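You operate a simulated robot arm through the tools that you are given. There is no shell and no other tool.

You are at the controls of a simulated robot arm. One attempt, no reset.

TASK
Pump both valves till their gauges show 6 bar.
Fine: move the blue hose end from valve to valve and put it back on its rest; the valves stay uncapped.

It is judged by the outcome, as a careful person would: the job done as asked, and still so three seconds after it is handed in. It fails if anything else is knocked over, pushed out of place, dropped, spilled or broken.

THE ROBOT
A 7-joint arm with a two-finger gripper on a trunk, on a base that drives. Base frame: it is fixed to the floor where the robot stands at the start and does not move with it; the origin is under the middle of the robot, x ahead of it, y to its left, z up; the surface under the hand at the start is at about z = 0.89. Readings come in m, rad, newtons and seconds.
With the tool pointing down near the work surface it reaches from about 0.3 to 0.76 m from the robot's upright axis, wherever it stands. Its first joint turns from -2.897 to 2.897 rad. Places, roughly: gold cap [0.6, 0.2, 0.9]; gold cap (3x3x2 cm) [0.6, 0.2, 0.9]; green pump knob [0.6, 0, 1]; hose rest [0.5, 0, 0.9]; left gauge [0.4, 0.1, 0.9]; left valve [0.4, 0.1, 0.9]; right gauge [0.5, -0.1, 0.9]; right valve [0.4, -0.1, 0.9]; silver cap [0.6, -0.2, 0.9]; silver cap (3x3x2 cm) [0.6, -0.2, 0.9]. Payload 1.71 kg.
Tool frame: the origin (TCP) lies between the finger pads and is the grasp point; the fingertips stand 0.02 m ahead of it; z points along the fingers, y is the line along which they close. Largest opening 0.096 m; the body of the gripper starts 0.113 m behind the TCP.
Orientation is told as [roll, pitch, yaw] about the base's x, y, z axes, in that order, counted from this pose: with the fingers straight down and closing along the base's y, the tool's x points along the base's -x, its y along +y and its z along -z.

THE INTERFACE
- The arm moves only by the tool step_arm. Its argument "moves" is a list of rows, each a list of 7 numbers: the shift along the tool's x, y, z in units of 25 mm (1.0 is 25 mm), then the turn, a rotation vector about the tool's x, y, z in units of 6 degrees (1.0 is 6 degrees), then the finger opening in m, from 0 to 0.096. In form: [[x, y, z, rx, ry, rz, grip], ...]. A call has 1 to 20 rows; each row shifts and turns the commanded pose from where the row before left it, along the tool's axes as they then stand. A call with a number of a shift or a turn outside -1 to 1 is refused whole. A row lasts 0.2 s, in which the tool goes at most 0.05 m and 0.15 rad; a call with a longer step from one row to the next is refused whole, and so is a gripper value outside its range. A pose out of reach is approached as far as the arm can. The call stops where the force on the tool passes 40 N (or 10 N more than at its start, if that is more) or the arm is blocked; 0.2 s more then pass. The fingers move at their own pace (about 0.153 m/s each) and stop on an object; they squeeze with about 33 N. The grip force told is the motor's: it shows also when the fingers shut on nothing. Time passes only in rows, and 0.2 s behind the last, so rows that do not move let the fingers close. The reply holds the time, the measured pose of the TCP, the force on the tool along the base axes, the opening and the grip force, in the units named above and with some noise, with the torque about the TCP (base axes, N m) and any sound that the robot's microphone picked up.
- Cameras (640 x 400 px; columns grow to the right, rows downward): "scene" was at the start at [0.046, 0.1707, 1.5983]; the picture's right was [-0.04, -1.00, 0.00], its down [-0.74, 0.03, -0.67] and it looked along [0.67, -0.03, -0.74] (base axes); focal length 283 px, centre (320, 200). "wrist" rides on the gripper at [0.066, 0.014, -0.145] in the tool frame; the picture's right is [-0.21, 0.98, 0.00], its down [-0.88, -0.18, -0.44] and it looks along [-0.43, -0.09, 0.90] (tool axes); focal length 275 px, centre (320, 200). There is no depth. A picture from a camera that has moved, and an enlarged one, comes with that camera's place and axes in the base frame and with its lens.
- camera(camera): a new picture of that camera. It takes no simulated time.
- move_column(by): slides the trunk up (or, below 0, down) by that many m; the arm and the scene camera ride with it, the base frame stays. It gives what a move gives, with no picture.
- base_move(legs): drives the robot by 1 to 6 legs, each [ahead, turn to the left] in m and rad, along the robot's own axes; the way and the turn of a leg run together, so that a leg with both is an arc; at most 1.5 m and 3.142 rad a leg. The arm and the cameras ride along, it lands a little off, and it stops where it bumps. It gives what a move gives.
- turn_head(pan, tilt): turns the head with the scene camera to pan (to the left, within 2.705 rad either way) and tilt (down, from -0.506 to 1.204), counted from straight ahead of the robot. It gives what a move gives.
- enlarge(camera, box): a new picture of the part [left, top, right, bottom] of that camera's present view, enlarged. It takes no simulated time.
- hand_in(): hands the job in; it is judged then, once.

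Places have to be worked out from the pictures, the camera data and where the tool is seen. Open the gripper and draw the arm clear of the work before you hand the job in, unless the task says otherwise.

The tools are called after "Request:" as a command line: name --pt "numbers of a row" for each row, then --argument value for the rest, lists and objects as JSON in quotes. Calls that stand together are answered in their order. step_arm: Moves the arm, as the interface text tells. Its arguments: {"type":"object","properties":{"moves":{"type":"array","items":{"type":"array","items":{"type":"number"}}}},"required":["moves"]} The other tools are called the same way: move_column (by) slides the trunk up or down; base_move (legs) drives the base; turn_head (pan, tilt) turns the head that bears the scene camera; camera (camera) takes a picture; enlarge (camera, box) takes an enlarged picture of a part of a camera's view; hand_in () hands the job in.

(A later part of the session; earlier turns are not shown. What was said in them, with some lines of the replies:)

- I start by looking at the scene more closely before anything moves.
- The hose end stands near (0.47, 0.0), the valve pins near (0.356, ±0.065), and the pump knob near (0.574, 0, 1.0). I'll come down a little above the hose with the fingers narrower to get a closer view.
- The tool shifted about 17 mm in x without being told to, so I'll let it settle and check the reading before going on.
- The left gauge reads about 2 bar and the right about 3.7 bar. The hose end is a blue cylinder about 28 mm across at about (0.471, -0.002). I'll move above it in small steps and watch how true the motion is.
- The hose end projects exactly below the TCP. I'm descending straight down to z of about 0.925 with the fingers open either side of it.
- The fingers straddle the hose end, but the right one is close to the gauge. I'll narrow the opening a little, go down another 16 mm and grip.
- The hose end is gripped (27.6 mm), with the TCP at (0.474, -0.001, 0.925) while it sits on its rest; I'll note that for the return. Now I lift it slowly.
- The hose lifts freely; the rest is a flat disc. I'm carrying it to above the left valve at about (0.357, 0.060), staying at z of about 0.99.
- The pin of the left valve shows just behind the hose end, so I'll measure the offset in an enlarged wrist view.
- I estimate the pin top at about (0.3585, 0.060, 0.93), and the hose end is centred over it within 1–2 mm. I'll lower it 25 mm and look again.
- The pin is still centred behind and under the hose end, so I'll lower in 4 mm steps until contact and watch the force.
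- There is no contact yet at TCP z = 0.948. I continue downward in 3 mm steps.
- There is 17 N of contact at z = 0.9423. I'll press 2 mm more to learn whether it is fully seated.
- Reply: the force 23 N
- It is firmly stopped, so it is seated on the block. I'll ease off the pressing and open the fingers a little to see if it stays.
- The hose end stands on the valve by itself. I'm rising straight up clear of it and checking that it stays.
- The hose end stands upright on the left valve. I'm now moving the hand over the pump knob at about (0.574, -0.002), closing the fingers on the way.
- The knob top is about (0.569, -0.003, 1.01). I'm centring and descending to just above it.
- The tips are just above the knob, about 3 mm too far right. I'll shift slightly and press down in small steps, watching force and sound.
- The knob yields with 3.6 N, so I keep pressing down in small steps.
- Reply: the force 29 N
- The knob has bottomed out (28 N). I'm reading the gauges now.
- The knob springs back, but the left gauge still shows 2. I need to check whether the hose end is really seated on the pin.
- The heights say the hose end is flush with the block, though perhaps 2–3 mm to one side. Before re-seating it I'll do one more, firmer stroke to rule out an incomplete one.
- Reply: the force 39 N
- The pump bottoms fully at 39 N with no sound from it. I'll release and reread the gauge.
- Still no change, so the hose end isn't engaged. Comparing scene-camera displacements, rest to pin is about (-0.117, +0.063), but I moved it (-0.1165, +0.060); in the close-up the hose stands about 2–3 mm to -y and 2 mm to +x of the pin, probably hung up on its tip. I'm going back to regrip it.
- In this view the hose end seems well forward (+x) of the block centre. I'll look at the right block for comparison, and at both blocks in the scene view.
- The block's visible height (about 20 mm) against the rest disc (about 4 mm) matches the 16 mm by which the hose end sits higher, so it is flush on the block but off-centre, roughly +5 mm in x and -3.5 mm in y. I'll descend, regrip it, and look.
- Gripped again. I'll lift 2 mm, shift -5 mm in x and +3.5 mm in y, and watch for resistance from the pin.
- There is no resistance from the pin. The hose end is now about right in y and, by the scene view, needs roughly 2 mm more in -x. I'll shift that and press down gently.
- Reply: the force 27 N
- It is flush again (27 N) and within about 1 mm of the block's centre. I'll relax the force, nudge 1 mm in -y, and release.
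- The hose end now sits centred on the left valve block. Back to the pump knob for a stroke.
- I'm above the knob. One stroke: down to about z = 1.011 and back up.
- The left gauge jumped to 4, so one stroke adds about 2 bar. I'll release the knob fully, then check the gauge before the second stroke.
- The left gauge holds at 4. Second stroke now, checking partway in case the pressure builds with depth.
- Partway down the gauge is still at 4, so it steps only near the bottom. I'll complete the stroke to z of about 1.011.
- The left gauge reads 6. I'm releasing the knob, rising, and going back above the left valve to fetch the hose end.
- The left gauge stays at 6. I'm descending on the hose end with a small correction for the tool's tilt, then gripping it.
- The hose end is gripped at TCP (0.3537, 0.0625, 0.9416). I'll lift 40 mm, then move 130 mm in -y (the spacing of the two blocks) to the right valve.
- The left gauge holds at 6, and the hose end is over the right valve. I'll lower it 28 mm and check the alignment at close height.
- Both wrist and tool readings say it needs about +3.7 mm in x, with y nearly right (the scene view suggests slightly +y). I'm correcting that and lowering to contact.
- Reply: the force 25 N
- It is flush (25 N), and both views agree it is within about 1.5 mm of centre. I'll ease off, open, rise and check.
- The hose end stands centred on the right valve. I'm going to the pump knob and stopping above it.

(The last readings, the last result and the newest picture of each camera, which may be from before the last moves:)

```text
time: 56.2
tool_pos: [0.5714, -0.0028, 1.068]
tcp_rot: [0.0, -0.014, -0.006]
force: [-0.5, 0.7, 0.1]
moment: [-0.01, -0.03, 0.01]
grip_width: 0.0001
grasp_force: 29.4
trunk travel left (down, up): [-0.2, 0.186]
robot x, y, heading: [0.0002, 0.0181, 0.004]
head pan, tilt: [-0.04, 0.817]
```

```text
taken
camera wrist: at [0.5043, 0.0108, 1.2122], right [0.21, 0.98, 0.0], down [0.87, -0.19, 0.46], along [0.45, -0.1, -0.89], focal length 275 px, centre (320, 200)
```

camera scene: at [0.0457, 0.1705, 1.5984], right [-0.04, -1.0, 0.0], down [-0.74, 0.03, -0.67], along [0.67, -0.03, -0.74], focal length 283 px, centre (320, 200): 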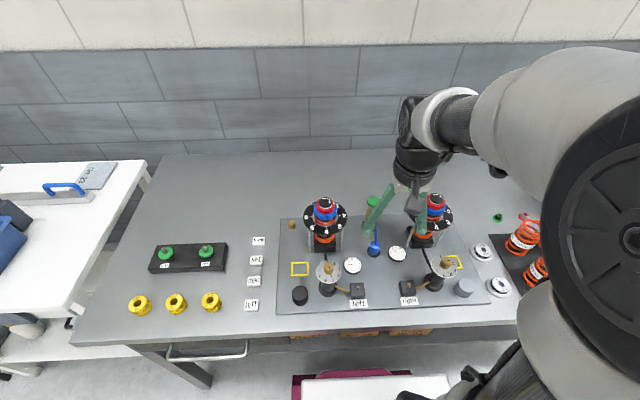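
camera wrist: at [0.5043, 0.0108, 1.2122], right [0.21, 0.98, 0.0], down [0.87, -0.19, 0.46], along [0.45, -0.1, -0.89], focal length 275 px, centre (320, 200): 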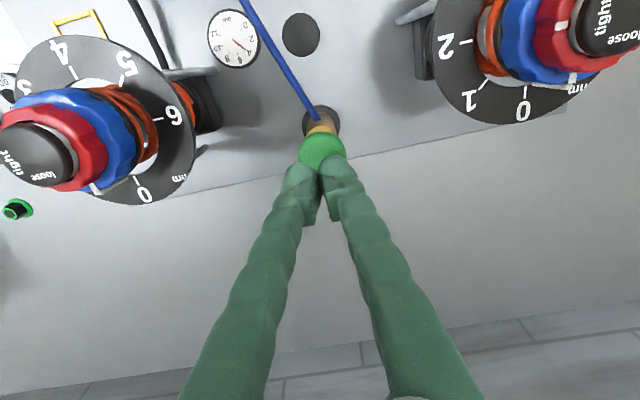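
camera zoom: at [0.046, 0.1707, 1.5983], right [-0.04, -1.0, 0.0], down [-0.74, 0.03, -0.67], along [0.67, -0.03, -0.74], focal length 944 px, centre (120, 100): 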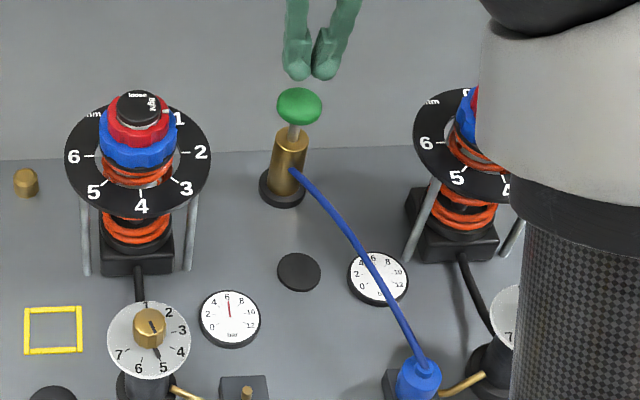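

The wrist camera sees the right gauge clearly. One stroke down now to z of about 1.011.

Request:
enlarge --camera "wrist" --box '[190, 0, 290, 80]'

Request:
step_arm --pt "0 0.1 0.6 0 0 0 0.0" --pt "0 0 0.5 0 0 0 0.0" --pt "0 0 0.45 0 0 0 0.0" --pt "0 0 0.4 0 0 0 0.0" --pt "0 0 0.32 0 0 0 0.0" --pt "0 0 0 0 0 0 0.0"

Request:
enlarge --camera "wrist" --box '[190, 0, 290, 80]'

Request:
enlarge --camera "scene" --box '[335, 240, 415, 290]'

```text
5.00 times, centred on (240, 40) of wrist
camera zoom: at [0.5043, 0.0108, 1.2122], right [0.21, 0.98, 0.0], down [0.87, -0.19, 0.46], along [0.45, -0.1, -0.89], focal length 1376 px, centre (720, 1000)
```

zoom: 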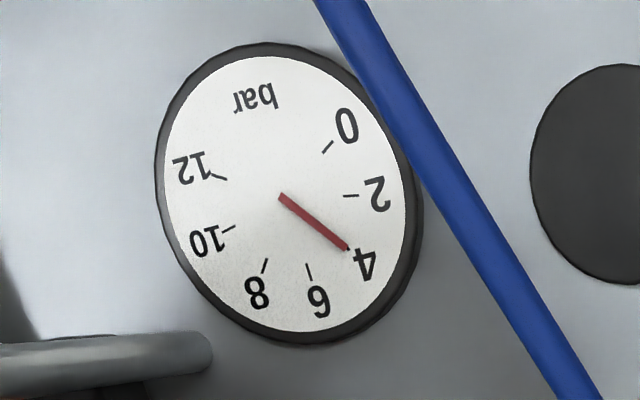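

```text
time: 57.6
tool_pos: [0.5715, -0.0014, 1.0118]
tcp_rot: [-0.001, -0.018, -0.007]
force: [0.5, -2.7, 10.5]
moment: [-0.02, 0.05, 0.0]
grip_width: 0.0061
grasp_force: 29.7
trunk travel left (down, up): [-0.2, 0.186]
robot x, y, heading: [-0.0008, 0.0201, -0.002]
head pan, tilt: [-0.04, 0.817]
```

```text
5.00 times, centred on (240, 40) of wrist
camera zoom: at [0.5046, 0.0129, 1.1561], right [0.21, 0.98, 0.0], down [0.87, -0.19, 0.46], along [0.45, -0.1, -0.89], focal length 1376 px, centre (720, 1000)
```

zoom: 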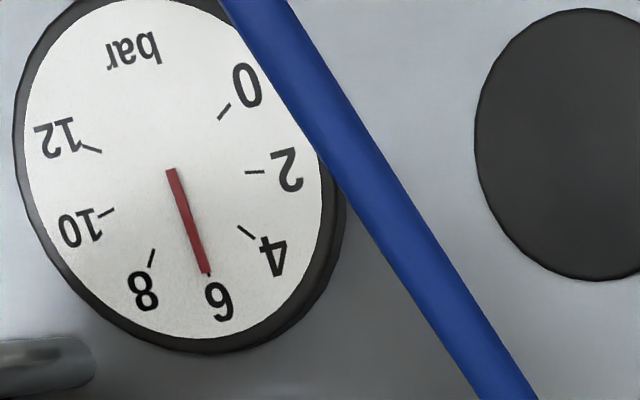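

```text
8.00 times, centred on (375, 265) of scene
camera zoom: at [0.0453, 0.1704, 1.5984], right [-0.04, -1.0, 0.0], down [-0.74, 0.03, -0.67], along [0.67, -0.03, -0.74], focal length 2264 px, centre (-120, -320)
```

zoom: 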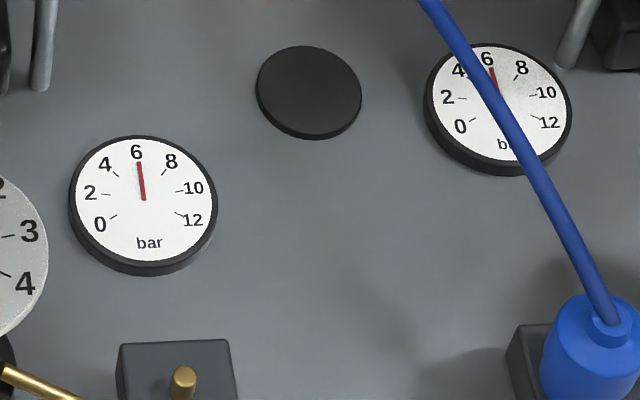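

Both gauges now show 6. I'm releasing the knob and returning above the right valve for the hose end.

Request:
step_arm --pt "0 0 -0.6 0 0 0 0.0" --pt "0 0 -1 0 0 0 0.0" --pt "0 0 -1 0 0 0 0.0" --pt "0 0 -1 0 0 0 0.0" --pt "0.95 -0.29 0 0 0 0 0.0" --pt "0.95 -0.29 0 0 0 0 0.0" --pt "0.95 -0.29 0 0 0 0 0.0" --pt "0.95 -0.29 0 0 0 0 0.02" --pt "0.95 -0.29 0 0 0 0 0.046" --pt "0.95 -0.29 0 0 0 0 0.046" --pt "0.95 -0.29 0 0 0 0 0.046" --pt "0.95 -0.29 0 0 0 0 0.046" --pt "0.95 -0.29 0 0 0 0 0.046" --pt "0 0 0 0 0 0 0.046" --pt "0 0 0 0 0 0 0.046"

Request:
camera --camera "wrist"

```text
time: 60.8
tool_pos: [0.3567, -0.0646, 1.0981]
tcp_rot: [0.0, -0.013, -0.008]
force: [0.3, -0.8, -0.4]
moment: [0.01, -0.02, 0.0]
grip_width: 0.046
grasp_force: 0.0
trunk travel left (down, up): [-0.2, 0.186]
robot x, y, heading: [0.0007, 0.0207, 0.003]
head pan, tilt: [-0.04, 0.817]
```

```text
taken
camera wrist: at [0.2892, -0.0498, 1.2431], right [0.21, 0.98, 0.0], down [0.87, -0.19, 0.46], along [0.45, -0.09, -0.89], focal length 275 px, centre (320, 200)
```

wrist: 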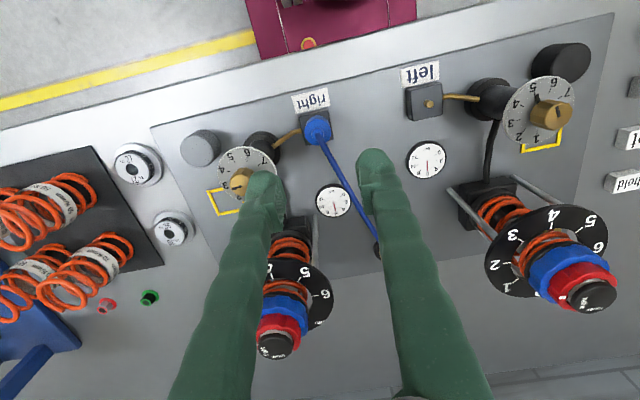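

Aligned. I'm descending on the hose end and gripping it.

Request:
step_arm --pt "0.04 -0.07 1 0 0 0 0.046" --pt "0.04 0 1 0 0 0 0.046" --pt "0.04 0 1 0 0 0 0.046" --pt "0.02 0 1 0 0 0 0.046" --pt "0 0 1 0 0 0 0.046" --pt "0 0 1 0 0 0 0.046" --pt "0 0 0.2 0 0 0 0.046" --pt "0 0 0 0 0 0 0.046" --pt "0 0 0 0 0 0 0.0" --pt "0 0 0 0 0 0 0.0" --pt "0 0 0 0 0 0 0.0"

Request:
enlarge --camera "wrist" --box '[260, 90, 400, 230]'

```text
time: 63.2
tool_pos: [0.3559, -0.0644, 0.9422]
tcp_rot: [0.001, -0.014, -0.008]
force: [0.1, 0.3, -0.2]
moment: [0.04, 0.0, -0.03]
grip_width: 0.0273
grasp_force: 32.5
trunk travel left (down, up): [-0.2, 0.186]
robot x, y, heading: [-0.0002, 0.0194, -0.0]
head pan, tilt: [-0.04, 0.817]
```

```text
2.86 times, centred on (330, 160) of wrist
camera zoom: at [0.2882, -0.0511, 1.0877], right [0.21, 0.98, 0.0], down [0.87, -0.19, 0.46], along [0.45, -0.1, -0.89], focal length 786 px, centre (291, 314)
```

zoom: 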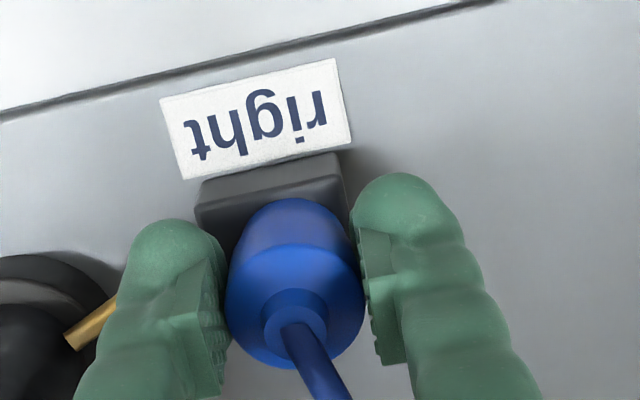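

Gripped. I'll lift it and carry it to above the rest; target TCP is about (0.4776, 0.0005), allowing for the slightly different grip on the hose end.

Request:
step_arm --pt "0 0 -0.4 0 0 0 0.0" --pt "0 0 -0.6 0 0 0 0.0" --pt "0 0 -0.8 0 0 0 0.0" --pt "-0.8 0.43 0 0 0 0 0.0" --pt "-0.8 0.43 0 0 0 0 0.0" --pt "-0.8 0.43 0 0 0 0 0.0" --pt "-0.8 0.43 0 0 0 0 0.0" --pt "-0.8 0.43 0 0 0 0 0.0" --pt "-0.8 0.43 0 0 0 0 0.0" --pt "0 0 0 0 0 0 0.0" --pt "0 0 0 0 0 0 0.0"

Request:
enlarge --camera "wrist" --box '[260, 90, 400, 230]'

Request:
enlarge --camera "scene" --box '[340, 220, 440, 310]'

```text
time: 65.6
tool_pos: [0.4747, -0.0015, 0.9888]
tcp_rot: [0.0, -0.013, -0.006]
force: [0.1, 0.3, -0.4]
moment: [-0.02, -0.04, -0.03]
grip_width: 0.0273
grasp_force: 32.7
trunk travel left (down, up): [-0.2, 0.186]
robot x, y, heading: [-0.0032, 0.0173, 0.002]
head pan, tilt: [-0.04, 0.817]
```

```text
2.86 times, centred on (330, 160) of wrist
camera zoom: at [0.4076, 0.0119, 1.1341], right [0.21, 0.98, 0.0], down [0.87, -0.19, 0.46], along [0.45, -0.1, -0.89], focal length 786 px, centre (291, 314)
```

zoom: 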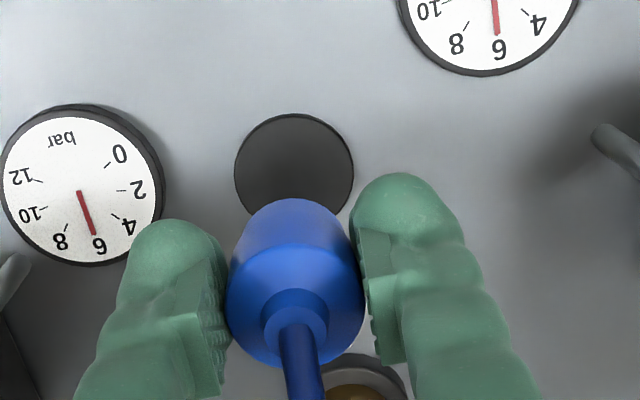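

```text
4.44 times, centred on (390, 265) of scene
camera zoom: at [0.0463, 0.1707, 1.5983], right [-0.04, -1.0, 0.0], down [-0.74, 0.03, -0.67], along [0.67, -0.03, -0.74], focal length 1258 px, centre (9, -89)
```

zoom: 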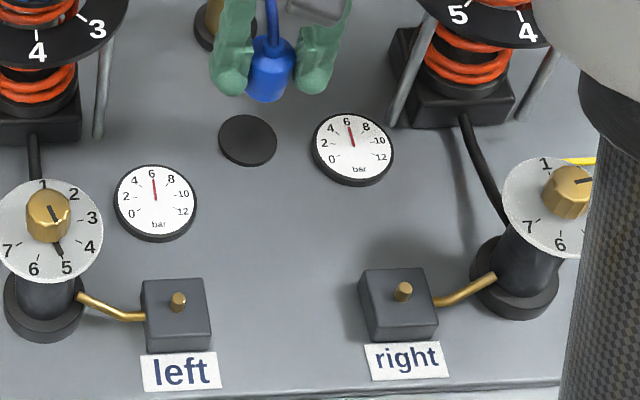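

Both gauges hold at 6. Comparing with my first lift-off view, the hose end needs about +4 mm in x to be centred on the rest. I'll shift and lower, slowly at the end.

Request:
step_arm --pt "-0.16 0 0.5 0 0 0 0.0" --pt "0 0 0.8 0 0 0 0.0" --pt "0 0 0.6 0 0 0 0.0" --pt "0 0 0.3 0 0 0 0.0" --pt "0 0 0.12 0 0 0 0.0" --pt "0 0 0.08 0 0 0 0.0" --pt "0 0 0.08 0 0 0 0.0" --pt "0 0 0 0 0 0 0.0"

Request:
enlarge --camera "wrist" --box '[260, 90, 400, 230]'

Request:
enlarge --camera "scene" --box '[340, 220, 420, 280]'

```text
time: 67.4
tool_pos: [0.4803, -0.0015, 0.9269]
tcp_rot: [0.0, -0.014, -0.006]
force: [1.3, 0.1, -0.8]
moment: [-0.02, 0.02, -0.04]
grip_width: 0.0274
grasp_force: 33.0
trunk travel left (down, up): [-0.2, 0.186]
robot x, y, heading: [0.0003, 0.0185, 0.005]
head pan, tilt: [-0.04, 0.817]
```

```text
2.86 times, centred on (330, 160) of wrist
camera zoom: at [0.4126, 0.0124, 1.0721], right [0.21, 0.98, 0.0], down [0.87, -0.19, 0.46], along [0.45, -0.1, -0.89], focal length 786 px, centre (291, 314)
```

zoom: 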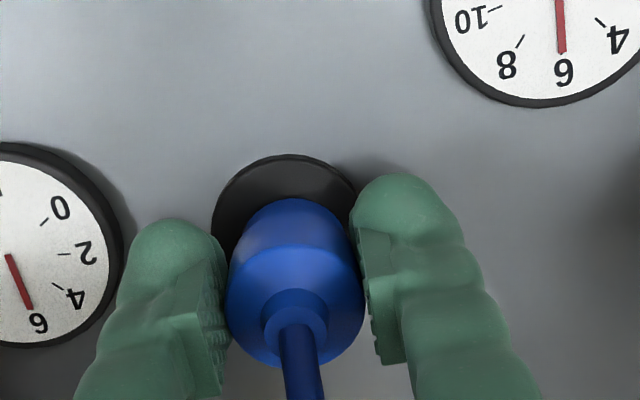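

```text
6.67 times, centred on (380, 250) of scene
camera zoom: at [0.0462, 0.1707, 1.5983], right [-0.04, -1.0, 0.0], down [-0.74, 0.03, -0.67], along [0.67, -0.03, -0.74], focal length 1887 px, centre (-80, -133)
```

zoom: 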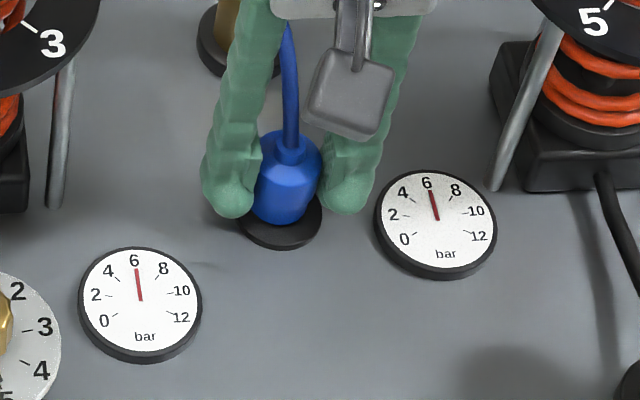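

Scene and wrist views both show the hose end about 3 mm too far forward on the disc. I'll shift back 3 mm and lower the last bit to contact.

Request:
step_arm --pt "0.13 0 0 0 0 0 0.0" --pt "0 0 0.06 0 0 0 0.0" --pt "0 0 0.06 0 0 0 0.0" --pt "0 0 0 0 0 0 0.0"

Request:
enlarge --camera "wrist" --box '[260, 90, 400, 230]'

Request:
enlarge --camera "scene" --box '[340, 220, 420, 280]'

```text
time: 68.4
tool_pos: [0.4765, -0.0015, 0.9243]
tcp_rot: [0.0, -0.014, -0.007]
force: [-1.0, -0.4, 2.7]
moment: [0.03, 0.0, -0.03]
grip_width: 0.0273
grasp_force: 33.1
trunk travel left (down, up): [-0.2, 0.186]
robot x, y, heading: [0.0002, 0.0213, 0.0]
head pan, tilt: [-0.04, 0.817]
```

```text
2.86 times, centred on (330, 160) of wrist
camera zoom: at [0.4093, 0.0124, 1.0693], right [0.21, 0.98, 0.0], down [0.87, -0.19, 0.46], along [0.45, -0.1, -0.89], focal length 786 px, centre (291, 314)
```

zoom: 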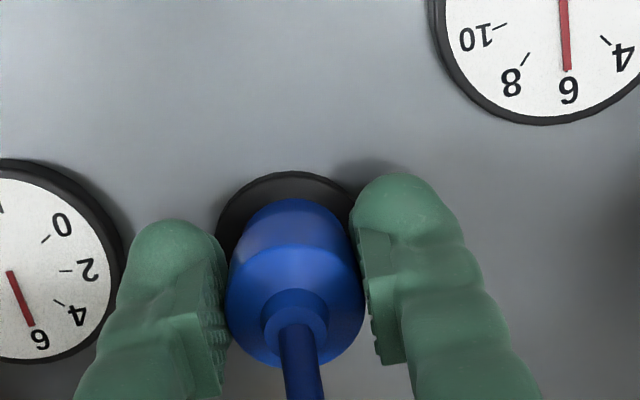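

```text
6.67 times, centred on (380, 250) of scene
camera zoom: at [0.0459, 0.1707, 1.5984], right [-0.04, -1.0, 0.0], down [-0.74, 0.03, -0.67], along [0.67, -0.03, -0.74], focal length 1887 px, centre (-80, -133)
```

zoom: 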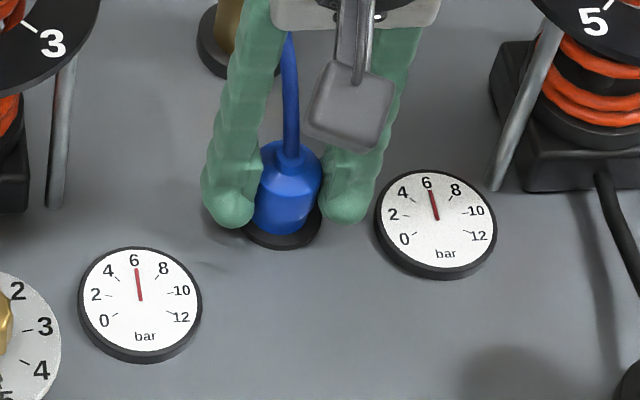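

It is centred now with light contact (2.7 N). I'll press 1 mm more to be sure it sits, then ease off, open, and rise.

Request:
step_arm --pt "0 0 0.04 0 0 0 0.0" --pt "0 0 0 0 0 0 0.0"

```text
time: 69.0
tool_pos: [0.4766, -0.0025, 0.9234]
tcp_rot: [0.001, -0.016, -0.008]
force: [-1.5, 1.2, 17.9]
moment: [0.06, 0.16, -0.04]
grip_width: 0.0273
grasp_force: 32.8
trunk travel left (down, up): [-0.2, 0.186]
robot x, y, heading: [0.0009, 0.0216, -0.001]
head pan, tilt: [-0.04, 0.817]
```

The hose end is firmly on the rest (18 N). Now I ease off, open the fingers and rise straight up.

Request:
step_arm --pt "0 0 -0.05 0 0 0 0.0" --pt "0 0 0 0 0 0 0.034" --pt "0 0 0 0 0 0 0.044" --pt "0 0 0 0 0 0 0.044" --pt "0 0 -0.4 0 0 0 0.044" --pt "0 0 -0.8 0 0 0 0.044" --pt "0 0 -1 0 0 0 0.044" --pt "0 0 -1 0 0 0 0.044" --pt "0 0 -1 0 0 0 0.044" --pt "0 0 -1 0 0 0 0.044" --pt "0 0 -1 0 0 0 0.044" --pt "0 0 -1 0 0 0 0.044" --pt "0 0 0 0 0 0 0.044"

Request:
camera --camera "wrist"

Request:
enlarge --camera "scene" --box '[320, 180, 440, 300]'

```text
time: 71.8
tool_pos: [0.4742, -0.0011, 1.1043]
tcp_rot: [0.0, -0.012, -0.007]
force: [-1.0, 0.0, -0.3]
moment: [0.01, 0.0, 0.01]
grip_width: 0.0441
grasp_force: 0.1
trunk travel left (down, up): [-0.2, 0.186]
robot x, y, heading: [0.0008, 0.0177, -0.001]
head pan, tilt: [-0.04, 0.817]
```

```text
taken
camera wrist: at [0.4072, 0.0126, 1.2496], right [0.21, 0.98, 0.0], down [0.87, -0.19, 0.46], along [0.45, -0.1, -0.89], focal length 275 px, centre (320, 200)
```

wrist: 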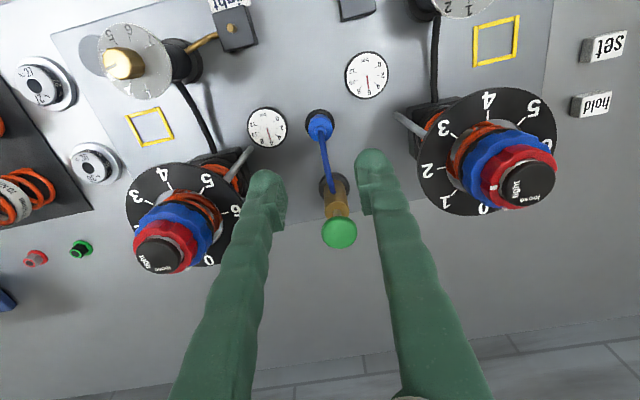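

```text
3.33 times, centred on (380, 240) of scene
camera zoom: at [0.0463, 0.1707, 1.5983], right [-0.04, -1.0, 0.0], down [-0.74, 0.03, -0.67], along [0.67, -0.03, -0.74], focal length 944 px, centre (120, 67)
```

zoom: 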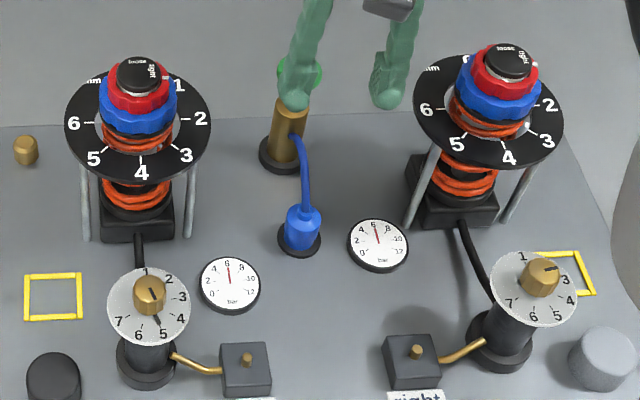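

The hose end is back on its rest and both gauges read 6. I'm drawing the arm up and clear with the gripper open, then making a last check.

Request:
step_arm --pt "0.3 0 -1 0 0 0 0.06" --pt "0.4 0 -1 0 0 0 0.08" --pt "0.5 0 -1 0 0 0 0.096" --pt "0.5 0 -1 0 0 0 0.096" --pt "0.5 0 -0.5 0 0 0 0.096" --pt "0 0 0 0 0 0 0.096" --pt "0 0 0 0 0 0 0.096"

Request:
camera --camera "scene"

Request:
enlarge --camera "scene" --box '[335, 220, 415, 290]'

Request:
camera --camera "wrist"

```text
time: 73.4
tool_pos: [0.4161, -0.0008, 1.216]
tcp_rot: [0.0, -0.014, -0.007]
force: [-0.1, -0.6, -0.3]
moment: [0.0, 0.01, 0.0]
grip_width: 0.0961
grasp_force: 0.2
trunk travel left (down, up): [-0.2, 0.186]
robot x, y, heading: [0.0025, 0.0201, 0.002]
head pan, tilt: [-0.04, 0.817]
```

```text
taken
camera scene: at [0.0458, 0.1707, 1.5983], right [-0.04, -1.0, 0.0], down [-0.74, 0.03, -0.67], along [0.67, -0.03, -0.74], focal length 283 px, centre (320, 200)
```

scene: 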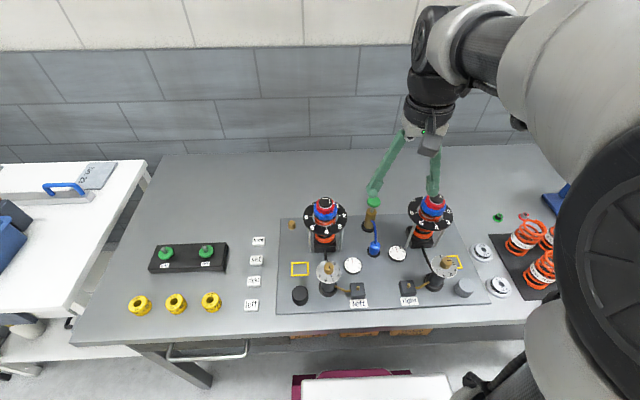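

```text
5.71 times, centred on (375, 255) of scene
camera zoom: at [0.0458, 0.1707, 1.5983], right [-0.04, -1.0, 0.0], down [-0.74, 0.03, -0.67], along [0.67, -0.03, -0.74], focal length 1617 px, centre (6, -114)
```

zoom: 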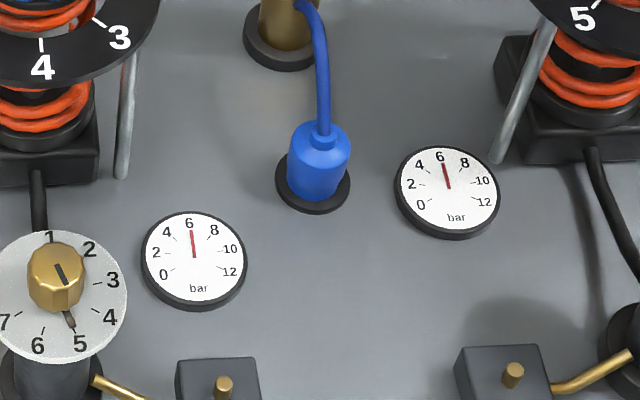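

```text
taken
camera wrist: at [0.3496, 0.0133, 1.361], right [0.21, 0.98, 0.0], down [0.87, -0.19, 0.46], along [0.45, -0.1, -0.89], focal length 275 px, centre (320, 200)
```

wrist: 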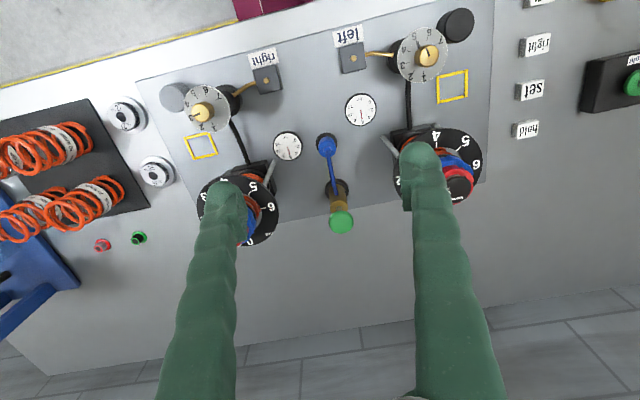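

Both gauges read 6 bar, the hose end stands on its rest, the valves are uncapped, everything else looks in place, and the arm is clear with the gripper open. I'm handing in.

Request:
hand_in

```text
The job is handed in.
```

I pumped both valves and each gauge read 6 bar in my last check before handing in. The blue hose end is back on its rest, and both valves are still uncapped.

- **Left valve:** it started at 2 bar and took two effective pump strokes. Two earlier strokes added nothing because the hose end was a few millimetres off the valve pin. I re-centred it and pumped again.
- **Right valve:** it started at 4 bar and took one stroke.

Nothing else looked knocked over or moved in the final pictures. The arm is raised clear with the gripper open.
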